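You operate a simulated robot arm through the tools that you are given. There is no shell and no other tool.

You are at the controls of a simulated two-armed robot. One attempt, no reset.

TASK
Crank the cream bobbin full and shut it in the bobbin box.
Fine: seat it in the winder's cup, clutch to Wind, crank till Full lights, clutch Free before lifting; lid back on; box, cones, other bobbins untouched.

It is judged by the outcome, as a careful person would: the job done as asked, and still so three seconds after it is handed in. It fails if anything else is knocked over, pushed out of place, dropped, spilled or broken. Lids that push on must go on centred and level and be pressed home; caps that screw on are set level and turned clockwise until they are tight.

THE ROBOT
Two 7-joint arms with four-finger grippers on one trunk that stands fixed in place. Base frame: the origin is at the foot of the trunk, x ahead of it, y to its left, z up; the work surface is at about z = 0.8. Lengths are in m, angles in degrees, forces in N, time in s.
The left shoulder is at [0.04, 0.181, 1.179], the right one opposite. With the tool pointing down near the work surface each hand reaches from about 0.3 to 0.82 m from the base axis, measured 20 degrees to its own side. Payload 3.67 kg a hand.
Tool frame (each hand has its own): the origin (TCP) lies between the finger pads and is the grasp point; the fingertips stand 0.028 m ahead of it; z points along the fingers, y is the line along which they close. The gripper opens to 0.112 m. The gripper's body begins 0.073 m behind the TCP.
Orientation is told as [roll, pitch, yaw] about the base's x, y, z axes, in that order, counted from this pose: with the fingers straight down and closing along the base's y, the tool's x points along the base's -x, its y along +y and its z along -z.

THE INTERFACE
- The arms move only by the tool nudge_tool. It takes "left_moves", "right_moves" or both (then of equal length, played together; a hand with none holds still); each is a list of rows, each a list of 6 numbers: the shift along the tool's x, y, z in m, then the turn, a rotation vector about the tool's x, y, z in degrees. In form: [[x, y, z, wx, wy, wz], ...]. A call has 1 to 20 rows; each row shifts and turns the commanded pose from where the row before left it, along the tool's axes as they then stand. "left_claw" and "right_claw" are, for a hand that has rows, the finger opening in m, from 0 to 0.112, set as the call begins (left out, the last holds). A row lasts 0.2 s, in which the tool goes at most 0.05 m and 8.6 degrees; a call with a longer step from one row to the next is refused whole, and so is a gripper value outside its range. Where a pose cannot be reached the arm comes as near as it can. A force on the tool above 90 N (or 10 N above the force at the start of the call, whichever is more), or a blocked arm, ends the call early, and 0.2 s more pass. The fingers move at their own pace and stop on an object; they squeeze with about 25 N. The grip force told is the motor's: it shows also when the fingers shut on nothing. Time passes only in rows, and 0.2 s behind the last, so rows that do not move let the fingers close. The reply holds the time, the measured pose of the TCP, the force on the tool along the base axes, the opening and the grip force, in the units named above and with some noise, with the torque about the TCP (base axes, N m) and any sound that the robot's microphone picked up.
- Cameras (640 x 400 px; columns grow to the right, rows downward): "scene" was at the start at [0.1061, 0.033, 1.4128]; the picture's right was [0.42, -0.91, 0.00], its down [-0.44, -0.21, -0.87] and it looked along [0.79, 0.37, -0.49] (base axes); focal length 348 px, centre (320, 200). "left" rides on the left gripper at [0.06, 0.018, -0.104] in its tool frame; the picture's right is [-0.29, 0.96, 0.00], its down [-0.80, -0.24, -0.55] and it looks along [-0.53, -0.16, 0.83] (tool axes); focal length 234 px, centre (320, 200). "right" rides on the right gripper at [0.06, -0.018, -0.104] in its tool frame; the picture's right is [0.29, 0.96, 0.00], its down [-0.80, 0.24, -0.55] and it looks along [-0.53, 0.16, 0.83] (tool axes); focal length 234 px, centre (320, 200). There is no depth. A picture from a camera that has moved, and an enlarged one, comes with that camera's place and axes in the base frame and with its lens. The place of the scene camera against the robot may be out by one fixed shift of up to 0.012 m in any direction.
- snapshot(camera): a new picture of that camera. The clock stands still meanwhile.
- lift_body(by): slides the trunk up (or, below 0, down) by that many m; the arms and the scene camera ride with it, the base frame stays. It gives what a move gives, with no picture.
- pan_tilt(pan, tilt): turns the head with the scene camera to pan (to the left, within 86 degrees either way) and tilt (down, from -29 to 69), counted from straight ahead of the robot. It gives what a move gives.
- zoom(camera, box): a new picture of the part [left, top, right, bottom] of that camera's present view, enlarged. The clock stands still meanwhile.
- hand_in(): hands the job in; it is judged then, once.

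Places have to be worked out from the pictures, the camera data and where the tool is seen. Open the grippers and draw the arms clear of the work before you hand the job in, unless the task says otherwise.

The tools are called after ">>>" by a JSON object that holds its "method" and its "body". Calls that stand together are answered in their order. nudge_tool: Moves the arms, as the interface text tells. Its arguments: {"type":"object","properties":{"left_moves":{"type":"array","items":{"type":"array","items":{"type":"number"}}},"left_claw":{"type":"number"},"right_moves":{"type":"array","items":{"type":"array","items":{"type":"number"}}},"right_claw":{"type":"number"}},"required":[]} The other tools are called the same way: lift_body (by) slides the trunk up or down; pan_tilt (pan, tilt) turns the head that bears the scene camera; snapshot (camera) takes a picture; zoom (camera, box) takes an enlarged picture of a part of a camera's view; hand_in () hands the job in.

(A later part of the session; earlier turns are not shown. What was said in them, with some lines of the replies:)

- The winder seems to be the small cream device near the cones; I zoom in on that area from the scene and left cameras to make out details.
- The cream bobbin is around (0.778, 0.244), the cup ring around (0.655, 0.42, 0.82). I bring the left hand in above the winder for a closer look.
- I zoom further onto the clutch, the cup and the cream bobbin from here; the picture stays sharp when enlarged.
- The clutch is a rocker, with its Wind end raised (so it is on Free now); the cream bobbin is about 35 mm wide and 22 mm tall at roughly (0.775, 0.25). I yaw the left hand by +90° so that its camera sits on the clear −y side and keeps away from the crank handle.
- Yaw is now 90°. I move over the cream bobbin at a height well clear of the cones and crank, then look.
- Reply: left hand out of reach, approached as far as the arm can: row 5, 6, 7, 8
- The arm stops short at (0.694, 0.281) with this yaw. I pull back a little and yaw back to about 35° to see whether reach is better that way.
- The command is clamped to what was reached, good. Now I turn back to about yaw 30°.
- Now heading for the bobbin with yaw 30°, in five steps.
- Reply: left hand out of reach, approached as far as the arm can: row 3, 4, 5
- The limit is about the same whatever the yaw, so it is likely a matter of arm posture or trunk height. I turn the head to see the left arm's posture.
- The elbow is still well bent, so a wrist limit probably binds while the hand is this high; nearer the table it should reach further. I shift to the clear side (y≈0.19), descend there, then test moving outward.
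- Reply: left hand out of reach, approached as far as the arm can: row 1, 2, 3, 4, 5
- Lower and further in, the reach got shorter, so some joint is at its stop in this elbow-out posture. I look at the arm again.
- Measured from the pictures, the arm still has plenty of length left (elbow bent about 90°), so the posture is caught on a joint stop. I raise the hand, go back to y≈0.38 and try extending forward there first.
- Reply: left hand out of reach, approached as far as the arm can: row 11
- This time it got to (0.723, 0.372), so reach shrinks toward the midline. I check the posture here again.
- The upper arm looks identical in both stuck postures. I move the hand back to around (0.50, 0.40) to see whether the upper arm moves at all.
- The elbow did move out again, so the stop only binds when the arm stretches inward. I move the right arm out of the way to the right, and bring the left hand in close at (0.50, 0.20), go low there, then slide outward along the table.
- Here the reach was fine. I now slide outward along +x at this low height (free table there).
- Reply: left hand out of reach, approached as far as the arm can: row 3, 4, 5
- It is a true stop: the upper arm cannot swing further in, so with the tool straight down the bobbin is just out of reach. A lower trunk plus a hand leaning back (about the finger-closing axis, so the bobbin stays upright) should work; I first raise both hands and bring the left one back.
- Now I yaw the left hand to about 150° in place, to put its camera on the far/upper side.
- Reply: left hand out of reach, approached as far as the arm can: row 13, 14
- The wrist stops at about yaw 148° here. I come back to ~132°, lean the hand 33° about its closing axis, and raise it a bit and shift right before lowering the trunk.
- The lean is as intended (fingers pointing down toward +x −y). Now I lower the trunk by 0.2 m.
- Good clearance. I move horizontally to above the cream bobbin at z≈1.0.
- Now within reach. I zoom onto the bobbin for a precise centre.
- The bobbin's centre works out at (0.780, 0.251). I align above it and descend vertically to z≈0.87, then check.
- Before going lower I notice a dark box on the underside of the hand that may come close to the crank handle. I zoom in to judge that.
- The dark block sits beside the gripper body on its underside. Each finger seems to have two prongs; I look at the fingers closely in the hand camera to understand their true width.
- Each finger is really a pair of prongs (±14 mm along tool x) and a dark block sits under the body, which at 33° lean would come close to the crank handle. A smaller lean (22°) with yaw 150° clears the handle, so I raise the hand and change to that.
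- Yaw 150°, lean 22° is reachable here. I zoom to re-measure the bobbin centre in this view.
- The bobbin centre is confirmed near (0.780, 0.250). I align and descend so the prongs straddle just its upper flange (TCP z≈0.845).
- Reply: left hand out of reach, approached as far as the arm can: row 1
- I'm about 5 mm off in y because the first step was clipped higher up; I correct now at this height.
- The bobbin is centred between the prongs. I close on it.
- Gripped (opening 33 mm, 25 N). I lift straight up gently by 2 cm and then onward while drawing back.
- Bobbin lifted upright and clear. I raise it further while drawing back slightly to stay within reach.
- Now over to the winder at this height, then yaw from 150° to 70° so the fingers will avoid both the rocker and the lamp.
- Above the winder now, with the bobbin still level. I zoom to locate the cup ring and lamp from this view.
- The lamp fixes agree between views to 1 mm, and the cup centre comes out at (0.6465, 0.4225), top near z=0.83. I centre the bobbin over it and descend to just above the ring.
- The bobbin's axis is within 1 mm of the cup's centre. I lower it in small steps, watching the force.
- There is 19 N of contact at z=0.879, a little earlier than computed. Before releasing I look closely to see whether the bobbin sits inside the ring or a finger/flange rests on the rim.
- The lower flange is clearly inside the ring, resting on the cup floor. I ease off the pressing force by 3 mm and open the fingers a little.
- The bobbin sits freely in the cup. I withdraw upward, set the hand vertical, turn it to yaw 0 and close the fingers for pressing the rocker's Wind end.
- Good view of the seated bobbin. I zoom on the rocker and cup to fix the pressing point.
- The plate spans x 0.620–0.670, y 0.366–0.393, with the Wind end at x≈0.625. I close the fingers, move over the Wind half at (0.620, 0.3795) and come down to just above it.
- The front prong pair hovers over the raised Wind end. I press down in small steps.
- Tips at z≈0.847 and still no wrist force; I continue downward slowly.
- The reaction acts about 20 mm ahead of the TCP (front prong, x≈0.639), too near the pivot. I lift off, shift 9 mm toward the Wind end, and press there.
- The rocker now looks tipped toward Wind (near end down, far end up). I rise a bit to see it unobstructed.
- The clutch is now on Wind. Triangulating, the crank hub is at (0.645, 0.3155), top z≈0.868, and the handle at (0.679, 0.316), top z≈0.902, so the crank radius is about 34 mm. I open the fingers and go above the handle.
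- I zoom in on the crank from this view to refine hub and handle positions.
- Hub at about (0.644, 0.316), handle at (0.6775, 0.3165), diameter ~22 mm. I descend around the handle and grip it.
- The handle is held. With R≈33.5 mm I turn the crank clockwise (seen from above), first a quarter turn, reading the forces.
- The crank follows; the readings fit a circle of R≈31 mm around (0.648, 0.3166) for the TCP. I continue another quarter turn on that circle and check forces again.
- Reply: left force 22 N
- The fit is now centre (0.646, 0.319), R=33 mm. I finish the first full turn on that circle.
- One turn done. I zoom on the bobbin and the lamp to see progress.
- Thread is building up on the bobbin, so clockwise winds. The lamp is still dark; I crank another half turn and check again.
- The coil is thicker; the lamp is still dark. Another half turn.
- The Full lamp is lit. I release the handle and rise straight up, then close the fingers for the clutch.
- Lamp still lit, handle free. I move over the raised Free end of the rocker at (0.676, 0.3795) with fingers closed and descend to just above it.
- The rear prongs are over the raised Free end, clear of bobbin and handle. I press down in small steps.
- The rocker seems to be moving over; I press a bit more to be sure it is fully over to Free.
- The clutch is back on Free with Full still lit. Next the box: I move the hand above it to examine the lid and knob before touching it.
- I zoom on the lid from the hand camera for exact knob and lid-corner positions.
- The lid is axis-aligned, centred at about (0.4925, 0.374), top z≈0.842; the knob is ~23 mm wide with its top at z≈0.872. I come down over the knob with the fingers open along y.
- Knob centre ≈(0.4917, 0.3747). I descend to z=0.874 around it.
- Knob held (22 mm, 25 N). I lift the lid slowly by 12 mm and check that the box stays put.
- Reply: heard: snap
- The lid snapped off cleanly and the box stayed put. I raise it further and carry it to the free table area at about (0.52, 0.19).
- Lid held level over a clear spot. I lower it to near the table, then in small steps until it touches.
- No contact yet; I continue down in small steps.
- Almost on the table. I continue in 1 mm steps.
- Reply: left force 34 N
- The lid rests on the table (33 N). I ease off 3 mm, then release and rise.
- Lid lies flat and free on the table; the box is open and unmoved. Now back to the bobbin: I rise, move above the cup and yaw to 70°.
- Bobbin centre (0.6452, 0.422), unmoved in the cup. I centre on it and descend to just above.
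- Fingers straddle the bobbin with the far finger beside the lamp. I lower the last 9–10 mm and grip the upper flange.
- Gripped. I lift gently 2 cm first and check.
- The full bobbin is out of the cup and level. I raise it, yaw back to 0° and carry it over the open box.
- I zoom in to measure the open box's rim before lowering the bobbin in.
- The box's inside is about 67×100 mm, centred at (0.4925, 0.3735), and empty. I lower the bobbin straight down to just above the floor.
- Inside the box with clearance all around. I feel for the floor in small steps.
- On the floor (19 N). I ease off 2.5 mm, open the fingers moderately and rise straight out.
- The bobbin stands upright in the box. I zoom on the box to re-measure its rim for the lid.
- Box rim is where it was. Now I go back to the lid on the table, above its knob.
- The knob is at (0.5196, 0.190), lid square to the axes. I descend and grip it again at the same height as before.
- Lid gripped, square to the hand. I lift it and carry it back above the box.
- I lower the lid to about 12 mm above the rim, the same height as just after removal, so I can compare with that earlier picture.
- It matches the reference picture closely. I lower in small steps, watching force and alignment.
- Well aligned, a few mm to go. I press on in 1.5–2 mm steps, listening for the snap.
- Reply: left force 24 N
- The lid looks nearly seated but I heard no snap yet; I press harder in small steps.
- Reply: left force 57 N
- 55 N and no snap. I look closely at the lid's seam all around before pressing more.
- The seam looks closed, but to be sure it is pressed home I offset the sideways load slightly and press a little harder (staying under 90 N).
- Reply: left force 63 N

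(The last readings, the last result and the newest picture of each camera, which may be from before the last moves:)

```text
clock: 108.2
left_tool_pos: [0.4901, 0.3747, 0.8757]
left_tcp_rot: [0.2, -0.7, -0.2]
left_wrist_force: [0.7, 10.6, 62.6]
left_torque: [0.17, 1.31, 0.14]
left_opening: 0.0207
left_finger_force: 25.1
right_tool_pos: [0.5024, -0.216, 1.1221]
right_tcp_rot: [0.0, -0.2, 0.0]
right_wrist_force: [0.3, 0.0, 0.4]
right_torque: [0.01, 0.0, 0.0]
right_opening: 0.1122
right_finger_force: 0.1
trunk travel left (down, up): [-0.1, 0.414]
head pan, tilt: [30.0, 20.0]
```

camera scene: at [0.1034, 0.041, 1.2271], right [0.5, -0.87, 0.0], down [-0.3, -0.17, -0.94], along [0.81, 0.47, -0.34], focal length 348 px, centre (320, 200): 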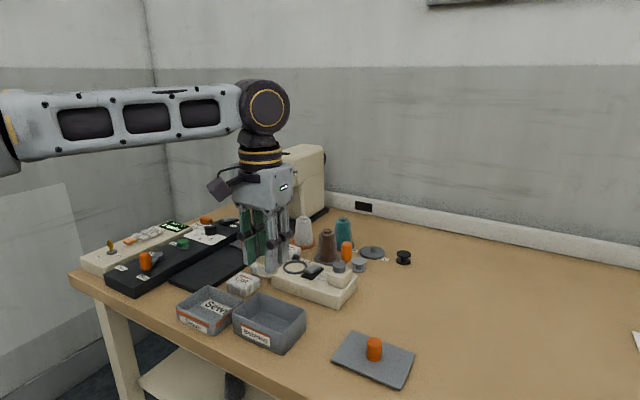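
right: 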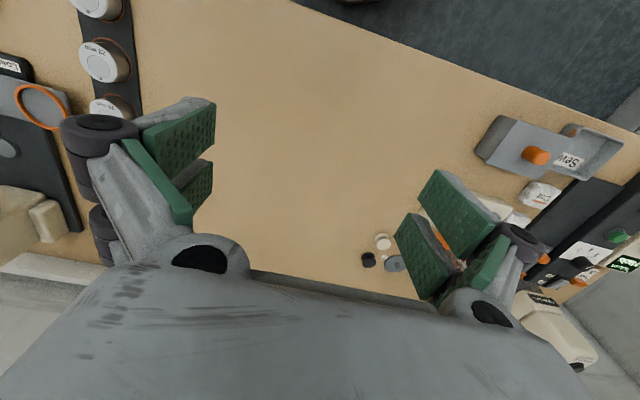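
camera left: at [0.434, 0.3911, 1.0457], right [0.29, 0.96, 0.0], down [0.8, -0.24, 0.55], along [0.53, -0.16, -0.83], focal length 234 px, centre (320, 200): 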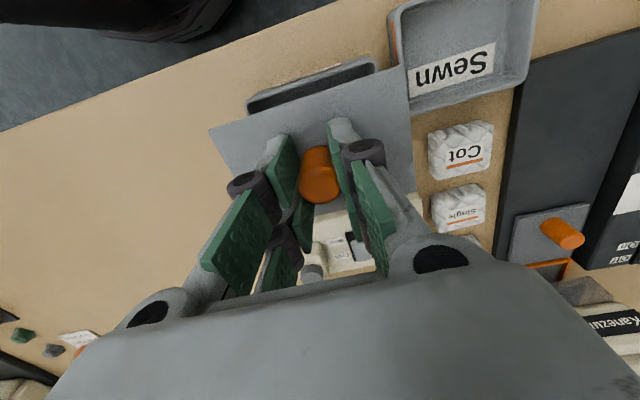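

Height is right (z≈0.876) at 63 N. I relieve the load and repeat the earlier "lid on" zoom for an exact comparison.

>>> {"method": "nudge_tool", "body": {"left_moves": [[0, 0, -0.003, 0, 0, 0], [0, 0, -0.002, 0, 0, 0], [0, 0, -0.0015, 0, 0, 0]]}}

>>> {"method": "nudge_tool", "body": {"left_moves": [[0, 0, 0, 0, 0, 0], [0, 0, 0, 0, 0, 0], [0, 0, 0, 0, 0, 0]], "left_claw": 0.052}}

>>> {"method": "zoom", "body": {"camera": "scene", "box": [220, 280, 310, 360]}}

```text
clock: 109.0
left_tool_pos: [0.4911, 0.3728, 0.8758]
left_tcp_rot: [0.0, 0.0, -0.3]
left_wrist_force: [3.6, -0.9, 25.9]
left_torque: [-0.12, -0.74, -0.01]
left_opening: 0.0208
left_finger_force: 25.6
right_tool_pos: [0.5053, -0.2175, 1.1208]
right_tcp_rot: [0.2, -0.1, 0.0]
right_wrist_force: [-0.5, 0.4, 0.4]
right_torque: [-0.01, -0.02, -0.03]
right_opening: 0.1119
right_finger_force: 0.1
trunk travel left (down, up): [-0.1, 0.414]
head pan, tilt: [30.0, 20.0]
```

```text
clock: 109.8
left_tool_pos: [0.4908, 0.3753, 0.8744]
left_tcp_rot: [0.1, 0.1, -0.1]
left_wrist_force: [-1.1, -0.8, 6.6]
left_torque: [0.02, 0.01, 0.0]
left_opening: 0.0527
left_finger_force: 0.1
right_tool_pos: [0.5058, -0.2153, 1.1207]
right_tcp_rot: [0.1, 0.0, 0.0]
right_wrist_force: [-0.6, 0.2, -0.6]
right_torque: [0.02, 0.0, -0.01]
right_opening: 0.1119
right_finger_force: 0.1
trunk travel left (down, up): [-0.1, 0.414]
head pan, tilt: [30.0, 20.0]
```

```text
5.00 times, centred on (265, 320) of scene
camera zoom: at [0.1037, 0.0406, 1.227], right [0.5, -0.87, 0.0], down [-0.3, -0.17, -0.94], along [0.81, 0.47, -0.34], focal length 1738 px, centre (595, -400)
```

zoom: 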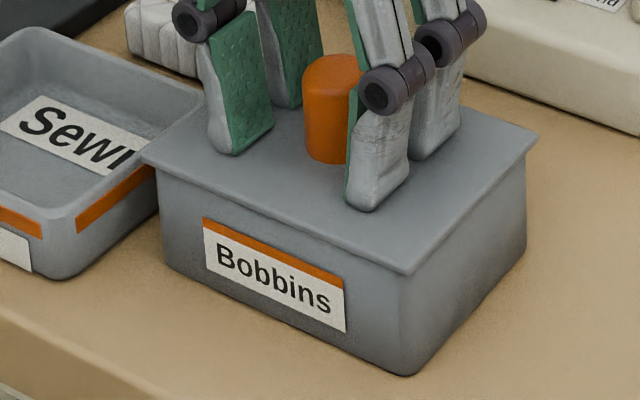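

Compared with the first "lid on" picture, lid and box corners coincide within about a pixel or two, so it sits level at its old height. I rise to inspect from above and then press once more on the knob top to be sure it is home.

>>> {"method": "nudge_tool", "body": {"left_moves": [[0, 0, -0.02, 0, 0, 0], [0, 0, -0.04, 0, 0, 0], [0, 0, -0.02, 0, 0, 0]]}}

>>> {"method": "zoom", "body": {"camera": "left", "box": [220, 40, 420, 200]}}

>>> {"method": "zoom", "body": {"camera": "scene", "box": [220, 280, 310, 360]}}

>>> {"method": "zoom", "body": {"camera": "scene", "box": [262, 300, 310, 345]}}

```text
clock: 110.5
left_tool_pos: [0.4909, 0.376, 0.9533]
left_tcp_rot: [0.0, 0.1, -0.2]
left_wrist_force: [-0.2, 0.2, -0.9]
left_torque: [0.0, -0.02, -0.03]
left_opening: 0.0523
left_finger_force: 0.1
right_tool_pos: [0.5061, -0.2147, 1.1193]
right_tcp_rot: [0.0, 0.0, 0.0]
right_wrist_force: [0.6, -0.1, 0.3]
right_torque: [0.03, 0.01, 0.0]
right_opening: 0.1119
right_finger_force: 0.1
trunk travel left (down, up): [-0.1, 0.414]
head pan, tilt: [30.0, 20.0]
heard: snap
```

```text
2.50 times, centred on (320, 120) of left
camera zoom: at [0.4314, 0.3941, 1.0587], right [0.29, 0.96, 0.0], down [0.8, -0.24, 0.55], along [0.53, -0.16, -0.83], focal length 585 px, centre (320, 400)
```

zoom: 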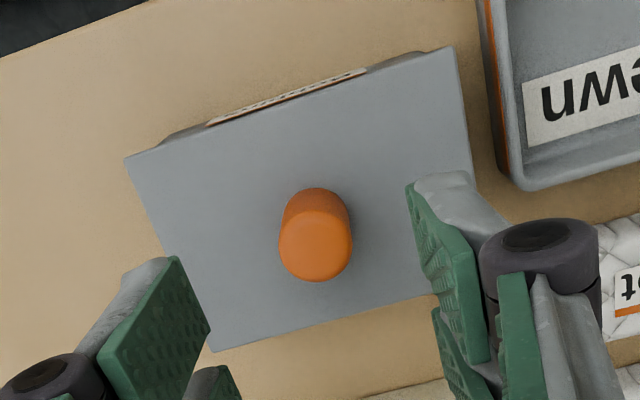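

```text
5.00 times, centred on (265, 320) of scene
camera zoom: at [0.1045, 0.0409, 1.227], right [0.5, -0.87, 0.0], down [-0.3, -0.17, -0.94], along [0.81, 0.47, -0.34], focal length 1738 px, centre (595, -400)
```

zoom: 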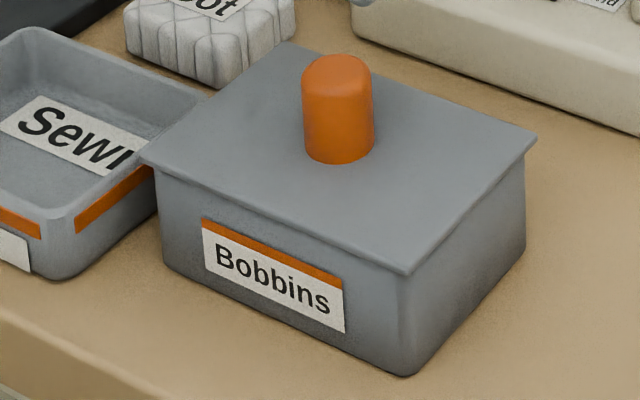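

```text
8.89 times, centred on (286, 322) of scene
camera zoom: at [0.1045, 0.0409, 1.227], right [0.5, -0.87, 0.0], down [-0.3, -0.17, -0.94], along [0.81, 0.47, -0.34], focal length 3089 px, centre (622, -889)
```

zoom: 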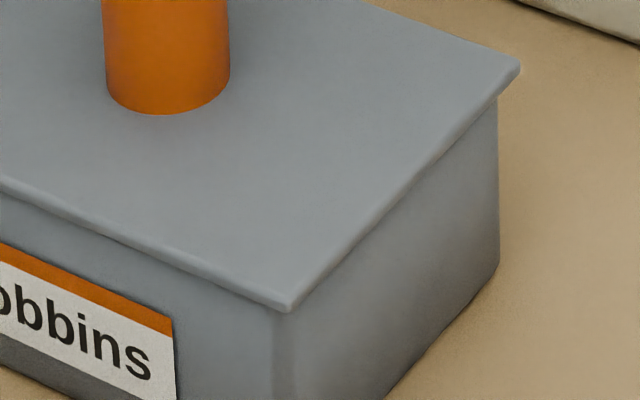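

A snap was heard as the hand let go, and the lid sits flush and level. For certainty I close the fingers and give the knob's top one more gentle central press.

>>> {"method": "nudge_tool", "body": {"left_moves": [[-0.0012, -0.0018, 0, 0, 0, 0], [0, 0, 0, 0, 0, 0], [0, 0, 0, 0, 0, 0], [0, 0, 0.025, 0, 0, 0], [0, 0, 0.022, 0, 0, 0]], "left_claw": 0.0}}

>>> {"method": "nudge_tool", "body": {"left_moves": [[0, 0, 0.003, 0, 0, 0], [0, 0, 0.002, 0, 0, 0], [0, 0, 0.002, 0, 0, 0]]}}

```text
clock: 111.8
left_tool_pos: [0.4942, 0.374, 0.9081]
left_tcp_rot: [-0.1, 0.0, -0.1]
left_wrist_force: [0.7, -0.6, -0.1]
left_torque: [0.01, 0.0, 0.01]
left_opening: 0.0
left_finger_force: 25.2
right_tool_pos: [0.5073, -0.2152, 1.1213]
right_tcp_rot: [0.0, 0.0, 0.1]
right_wrist_force: [1.1, 0.5, -0.4]
right_torque: [-0.03, 0.01, 0.0]
right_opening: 0.112
right_finger_force: 0.1
trunk travel left (down, up): [-0.1, 0.414]
head pan, tilt: [30.0, 20.0]
```

```text
clock: 112.5
left_tool_pos: [0.4932, 0.3734, 0.9031]
left_tcp_rot: [0.1, -0.2, -0.1]
left_wrist_force: [2.3, 2.0, 15.4]
left_torque: [0.05, 0.03, -0.03]
left_opening: 0.0059
left_finger_force: 24.8
right_tool_pos: [0.5052, -0.2162, 1.1193]
right_tcp_rot: [-0.1, -0.1, 0.0]
right_wrist_force: [-0.4, 1.0, 0.3]
right_torque: [0.0, 0.0, 0.01]
right_opening: 0.1119
right_finger_force: 0.1
trunk travel left (down, up): [-0.1, 0.414]
head pan, tilt: [30.0, 20.0]
```

Contact on the knob top at 15 N. A little more pressure.

>>> {"method": "nudge_tool", "body": {"left_moves": [[0, 0, 0.002, 0, 0, 0], [0, 0, 0.002, 0, 0, 0]]}}

>>> {"method": "zoom", "body": {"camera": "scene", "box": [220, 260, 310, 360]}}

```text
clock: 113.2
left_tool_pos: [0.4927, 0.374, 0.9022]
left_tcp_rot: [0.3, -0.6, -0.1]
left_wrist_force: [5.0, 8.4, 50.0]
left_torque: [0.24, 0.12, -0.04]
left_opening: 0.0062
left_finger_force: 25.1
right_tool_pos: [0.5036, -0.2165, 1.1205]
right_tcp_rot: [0.1, 0.0, 0.0]
right_wrist_force: [0.3, -0.9, 0.2]
right_torque: [0.01, -0.01, 0.01]
right_opening: 0.1121
right_finger_force: 0.0
trunk travel left (down, up): [-0.1, 0.414]
head pan, tilt: [30.0, 20.0]
```

```text
4.00 times, centred on (265, 310) of scene
camera zoom: at [0.1014, 0.0393, 1.2277], right [0.5, -0.87, 0.0], down [-0.29, -0.17, -0.94], along [0.81, 0.47, -0.34], focal length 1390 px, centre (540, -240)
```

zoom: 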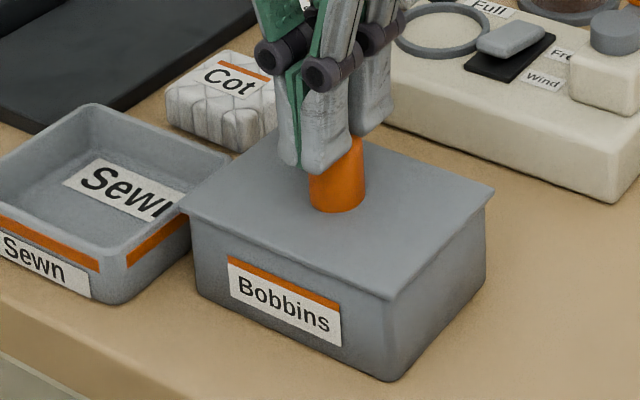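

The lid does not move at 50 N – it is home. I rise off and check the lid and everything else.

>>> {"method": "nudge_tool", "body": {"left_moves": [[0, 0, -0.005, 0, 0, 0], [0, 0, -0.01, 0, 0, 0], [0, 0, -0.04, 0, 0, 0], [0, 0, -0.04, 0, 0, 0], [0, 0, -0.04, 0, 0, 0]]}}

>>> {"method": "zoom", "body": {"camera": "scene", "box": [220, 280, 310, 360]}}

>>> {"method": "snapshot", "body": {"camera": "left"}}

>>> {"method": "snapshot", "body": {"camera": "scene"}}

```text
clock: 114.3
left_tool_pos: [0.494, 0.3735, 1.0334]
left_tcp_rot: [0.0, 0.1, -0.1]
left_wrist_force: [-0.7, 0.2, -0.6]
left_torque: [-0.01, 0.01, 0.03]
left_opening: 0.0
left_finger_force: 25.5
right_tool_pos: [0.5065, -0.2165, 1.1195]
right_tcp_rot: [0.0, 0.0, 0.1]
right_wrist_force: [-0.2, 0.3, -1.0]
right_torque: [0.03, 0.05, -0.01]
right_opening: 0.1119
right_finger_force: 0.0
trunk travel left (down, up): [-0.1, 0.414]
head pan, tilt: [30.0, 20.0]
```

```text
5.00 times, centred on (265, 320) of scene
camera zoom: at [0.1039, 0.0401, 1.2271], right [0.5, -0.87, 0.0], down [-0.3, -0.17, -0.94], along [0.81, 0.47, -0.34], focal length 1738 px, centre (595, -400)
```

zoom: 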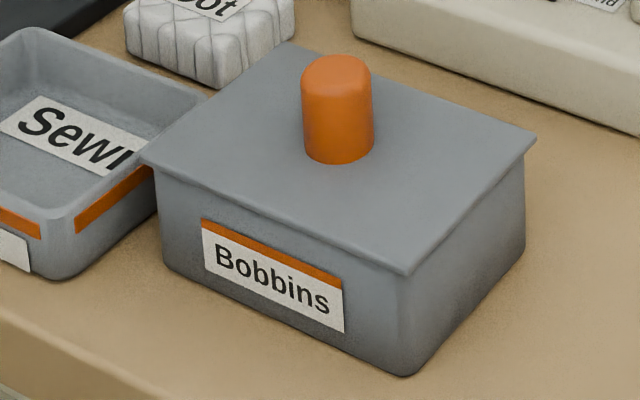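

```text
taken
camera left: at [0.4335, 0.3919, 1.137], right [0.29, 0.96, 0.0], down [0.8, -0.24, 0.55], along [0.53, -0.16, -0.83], focal length 234 px, centre (320, 200)
```

left: 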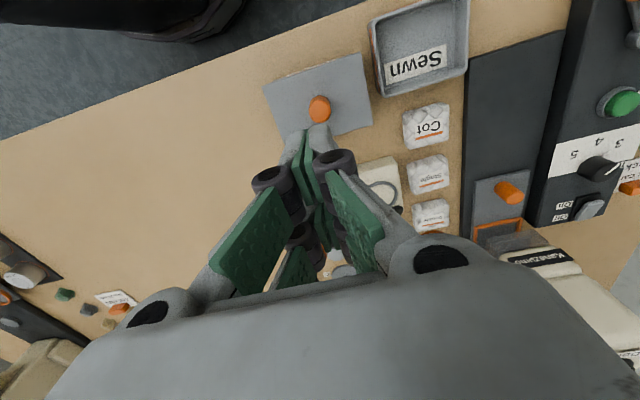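

```text
taken
camera scene: at [0.1039, 0.0401, 1.2271], right [0.5, -0.87, 0.0], down [-0.3, -0.17, -0.94], along [0.81, 0.47, -0.34], focal length 348 px, centre (320, 200)
```

scene: 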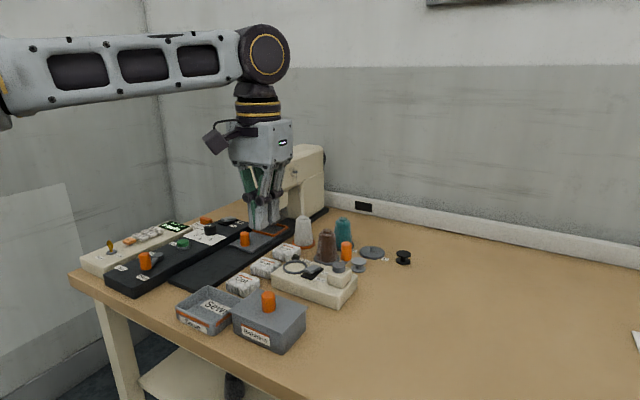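

All is in place: lid flush and level, clutch on Free, other bobbins and cones unmoved. I open the gripper, raise the trunk back up and draw the left arm clear.

>>> {"method": "nudge_tool", "body": {"left_moves": [[0.012, 0.022, -0.02, 0, 0, 0], [0.012, 0.022, -0.02, 0, 0, 0], [0.012, 0.022, -0.02, 0, 0, 0], [0.012, 0.022, -0.02, 0, 0, 0], [0.012, 0.022, -0.02, 0, 0, 0]], "left_claw": 0.112}}

>>> {"method": "lift_body", "body": {"by": 0.2}}

>>> {"method": "snapshot", "body": {"camera": "scene"}}

>>> {"method": "zoom", "body": {"camera": "scene", "box": [200, 220, 440, 400]}}

```text
clock: 115.5
left_tool_pos: [0.4337, 0.4849, 1.1334]
left_tcp_rot: [0.0, 0.2, -0.2]
left_wrist_force: [0.5, 1.2, -0.8]
left_torque: [0.0, -0.02, 0.01]
left_opening: 0.1122
left_finger_force: 0.0
right_tool_pos: [0.5068, -0.2145, 1.1201]
right_tcp_rot: [0.0, 0.0, 0.1]
right_wrist_force: [-1.0, 0.2, 0.3]
right_torque: [-0.04, -0.01, 0.04]
right_opening: 0.1121
right_finger_force: 0.0
trunk travel left (down, up): [-0.1, 0.414]
head pan, tilt: [30.0, 20.0]
```

```text
clock: 117.7
left_tool_pos: [0.4348, 0.4854, 1.333]
left_tcp_rot: [-0.1, 0.1, 0.0]
left_wrist_force: [0.6, 0.2, -0.4]
left_torque: [0.02, 0.03, 0.01]
left_opening: 0.1121
left_finger_force: 0.1
right_tool_pos: [0.5074, -0.2149, 1.3206]
right_tcp_rot: [0.0, 0.0, 0.0]
right_wrist_force: [-1.6, -0.1, -0.1]
right_torque: [-0.02, 0.0, 0.01]
right_opening: 0.1121
right_finger_force: 0.1
trunk travel left (down, up): [-0.3, 0.214]
head pan, tilt: [30.0, 20.0]
```

```text
taken
camera scene: at [0.1046, 0.041, 1.4273], right [0.5, -0.87, 0.0], down [-0.3, -0.17, -0.94], along [0.81, 0.47, -0.34], focal length 348 px, centre (320, 200)
```

scene: 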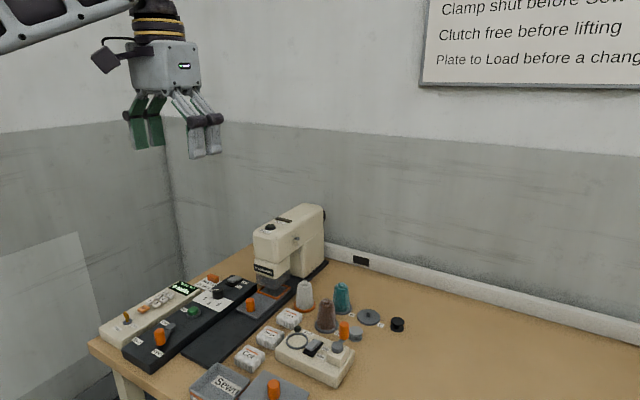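

```text
2.22 times, centred on (320, 310) of scene
camera zoom: at [0.1046, 0.041, 1.4273], right [0.5, -0.87, 0.0], down [-0.3, -0.17, -0.94], along [0.81, 0.47, -0.34], focal length 772 px, centre (320, -44)
```

zoom: 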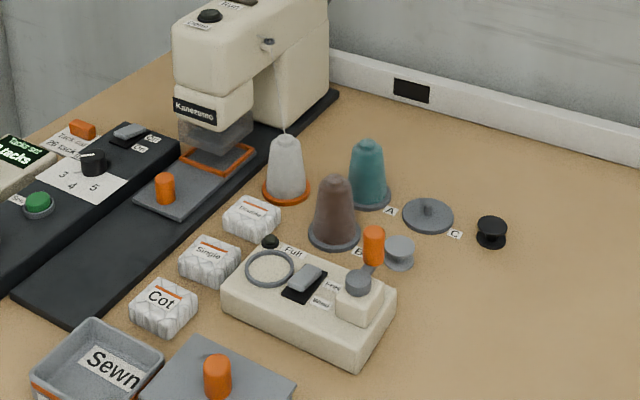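

Arms are clear. I set the head back to its first view to compare the scene with the start.

>>> {"method": "pan_tilt", "body": {"pan": 25.1, "tilt": 29}}

>>> {"method": "zoom", "body": {"camera": "scene", "box": [220, 220, 400, 332]}}

>>> {"method": "zoom", "body": {"camera": "scene", "box": [60, 200, 300, 370]}}

```text
clock: 118.4
left_tool_pos: [0.4333, 0.4844, 1.3329]
left_tcp_rot: [-0.1, 0.0, -0.1]
left_wrist_force: [1.5, -0.2, 0.8]
left_torque: [0.0, 0.02, -0.01]
left_opening: 0.1119
left_finger_force: 0.0
right_tool_pos: [0.507, -0.2152, 1.3201]
right_tcp_rot: [0.0, 0.1, 0.0]
right_wrist_force: [-0.3, -0.1, -0.4]
right_torque: [0.04, 0.0, 0.01]
right_opening: 0.112
right_finger_force: 0.2
trunk travel left (down, up): [-0.3, 0.214]
head pan, tilt: [25.1, 29.0]
```

```text
3.56 times, centred on (310, 276) of scene
camera zoom: at [0.1061, 0.033, 1.4129], right [0.42, -0.91, 0.0], down [-0.44, -0.21, -0.87], along [0.79, 0.37, -0.48], focal length 1236 px, centre (356, -70)
```

zoom: 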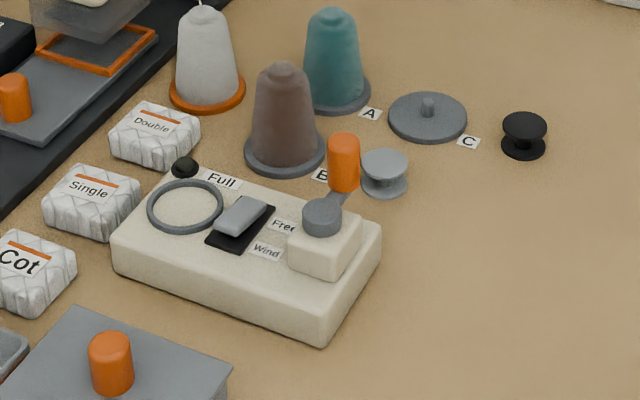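

```text
2.35 times, centred on (180, 285) of scene
camera zoom: at [0.1061, 0.033, 1.4129], right [0.42, -0.91, 0.0], down [-0.44, -0.21, -0.87], along [0.79, 0.37, -0.48], focal length 818 px, centre (649, 0)
```

zoom: 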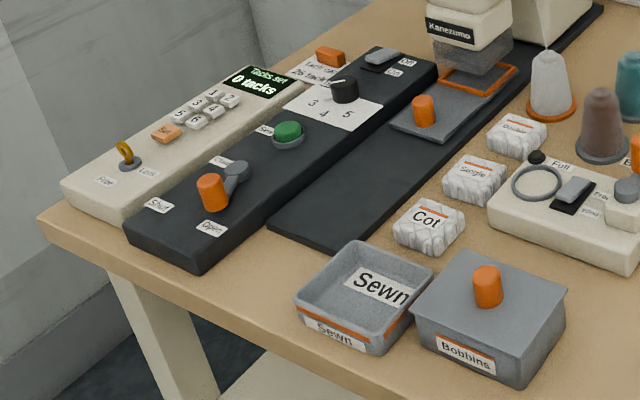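

The view matches the start: only the cream bobbin is gone, now full inside the shut box. The clutch is on Free, the lid is level and home, and the cones, other bobbins and winder are in place. I hand in.

>>> {"method": "hand_in", "body": {}}

```text
The job is handed in.
```

The cream bobbin is wound full and shut in the bobbin box, and the job is handed in.

- **Winding:** I seated the bobbin in the winder's cup, set the clutch to Wind, and cranked two clockwise turns. Full was lit when I checked after the second turn. I pressed the clutch back to Free before lifting the bobbin out.
- **Boxing:** The bobbin stands upright on the box floor. The lid went back on level and centred. It snapped as I let go, and it did not move under a further 50 N press on the knob.
- **Surroundings:** Against the opening picture, the cones, the other bobbins and the winder are where they were. The box looks shifted by about half a millimetre at most, from pressing the lid.

Both grippers are open and both arms are clear of the table.
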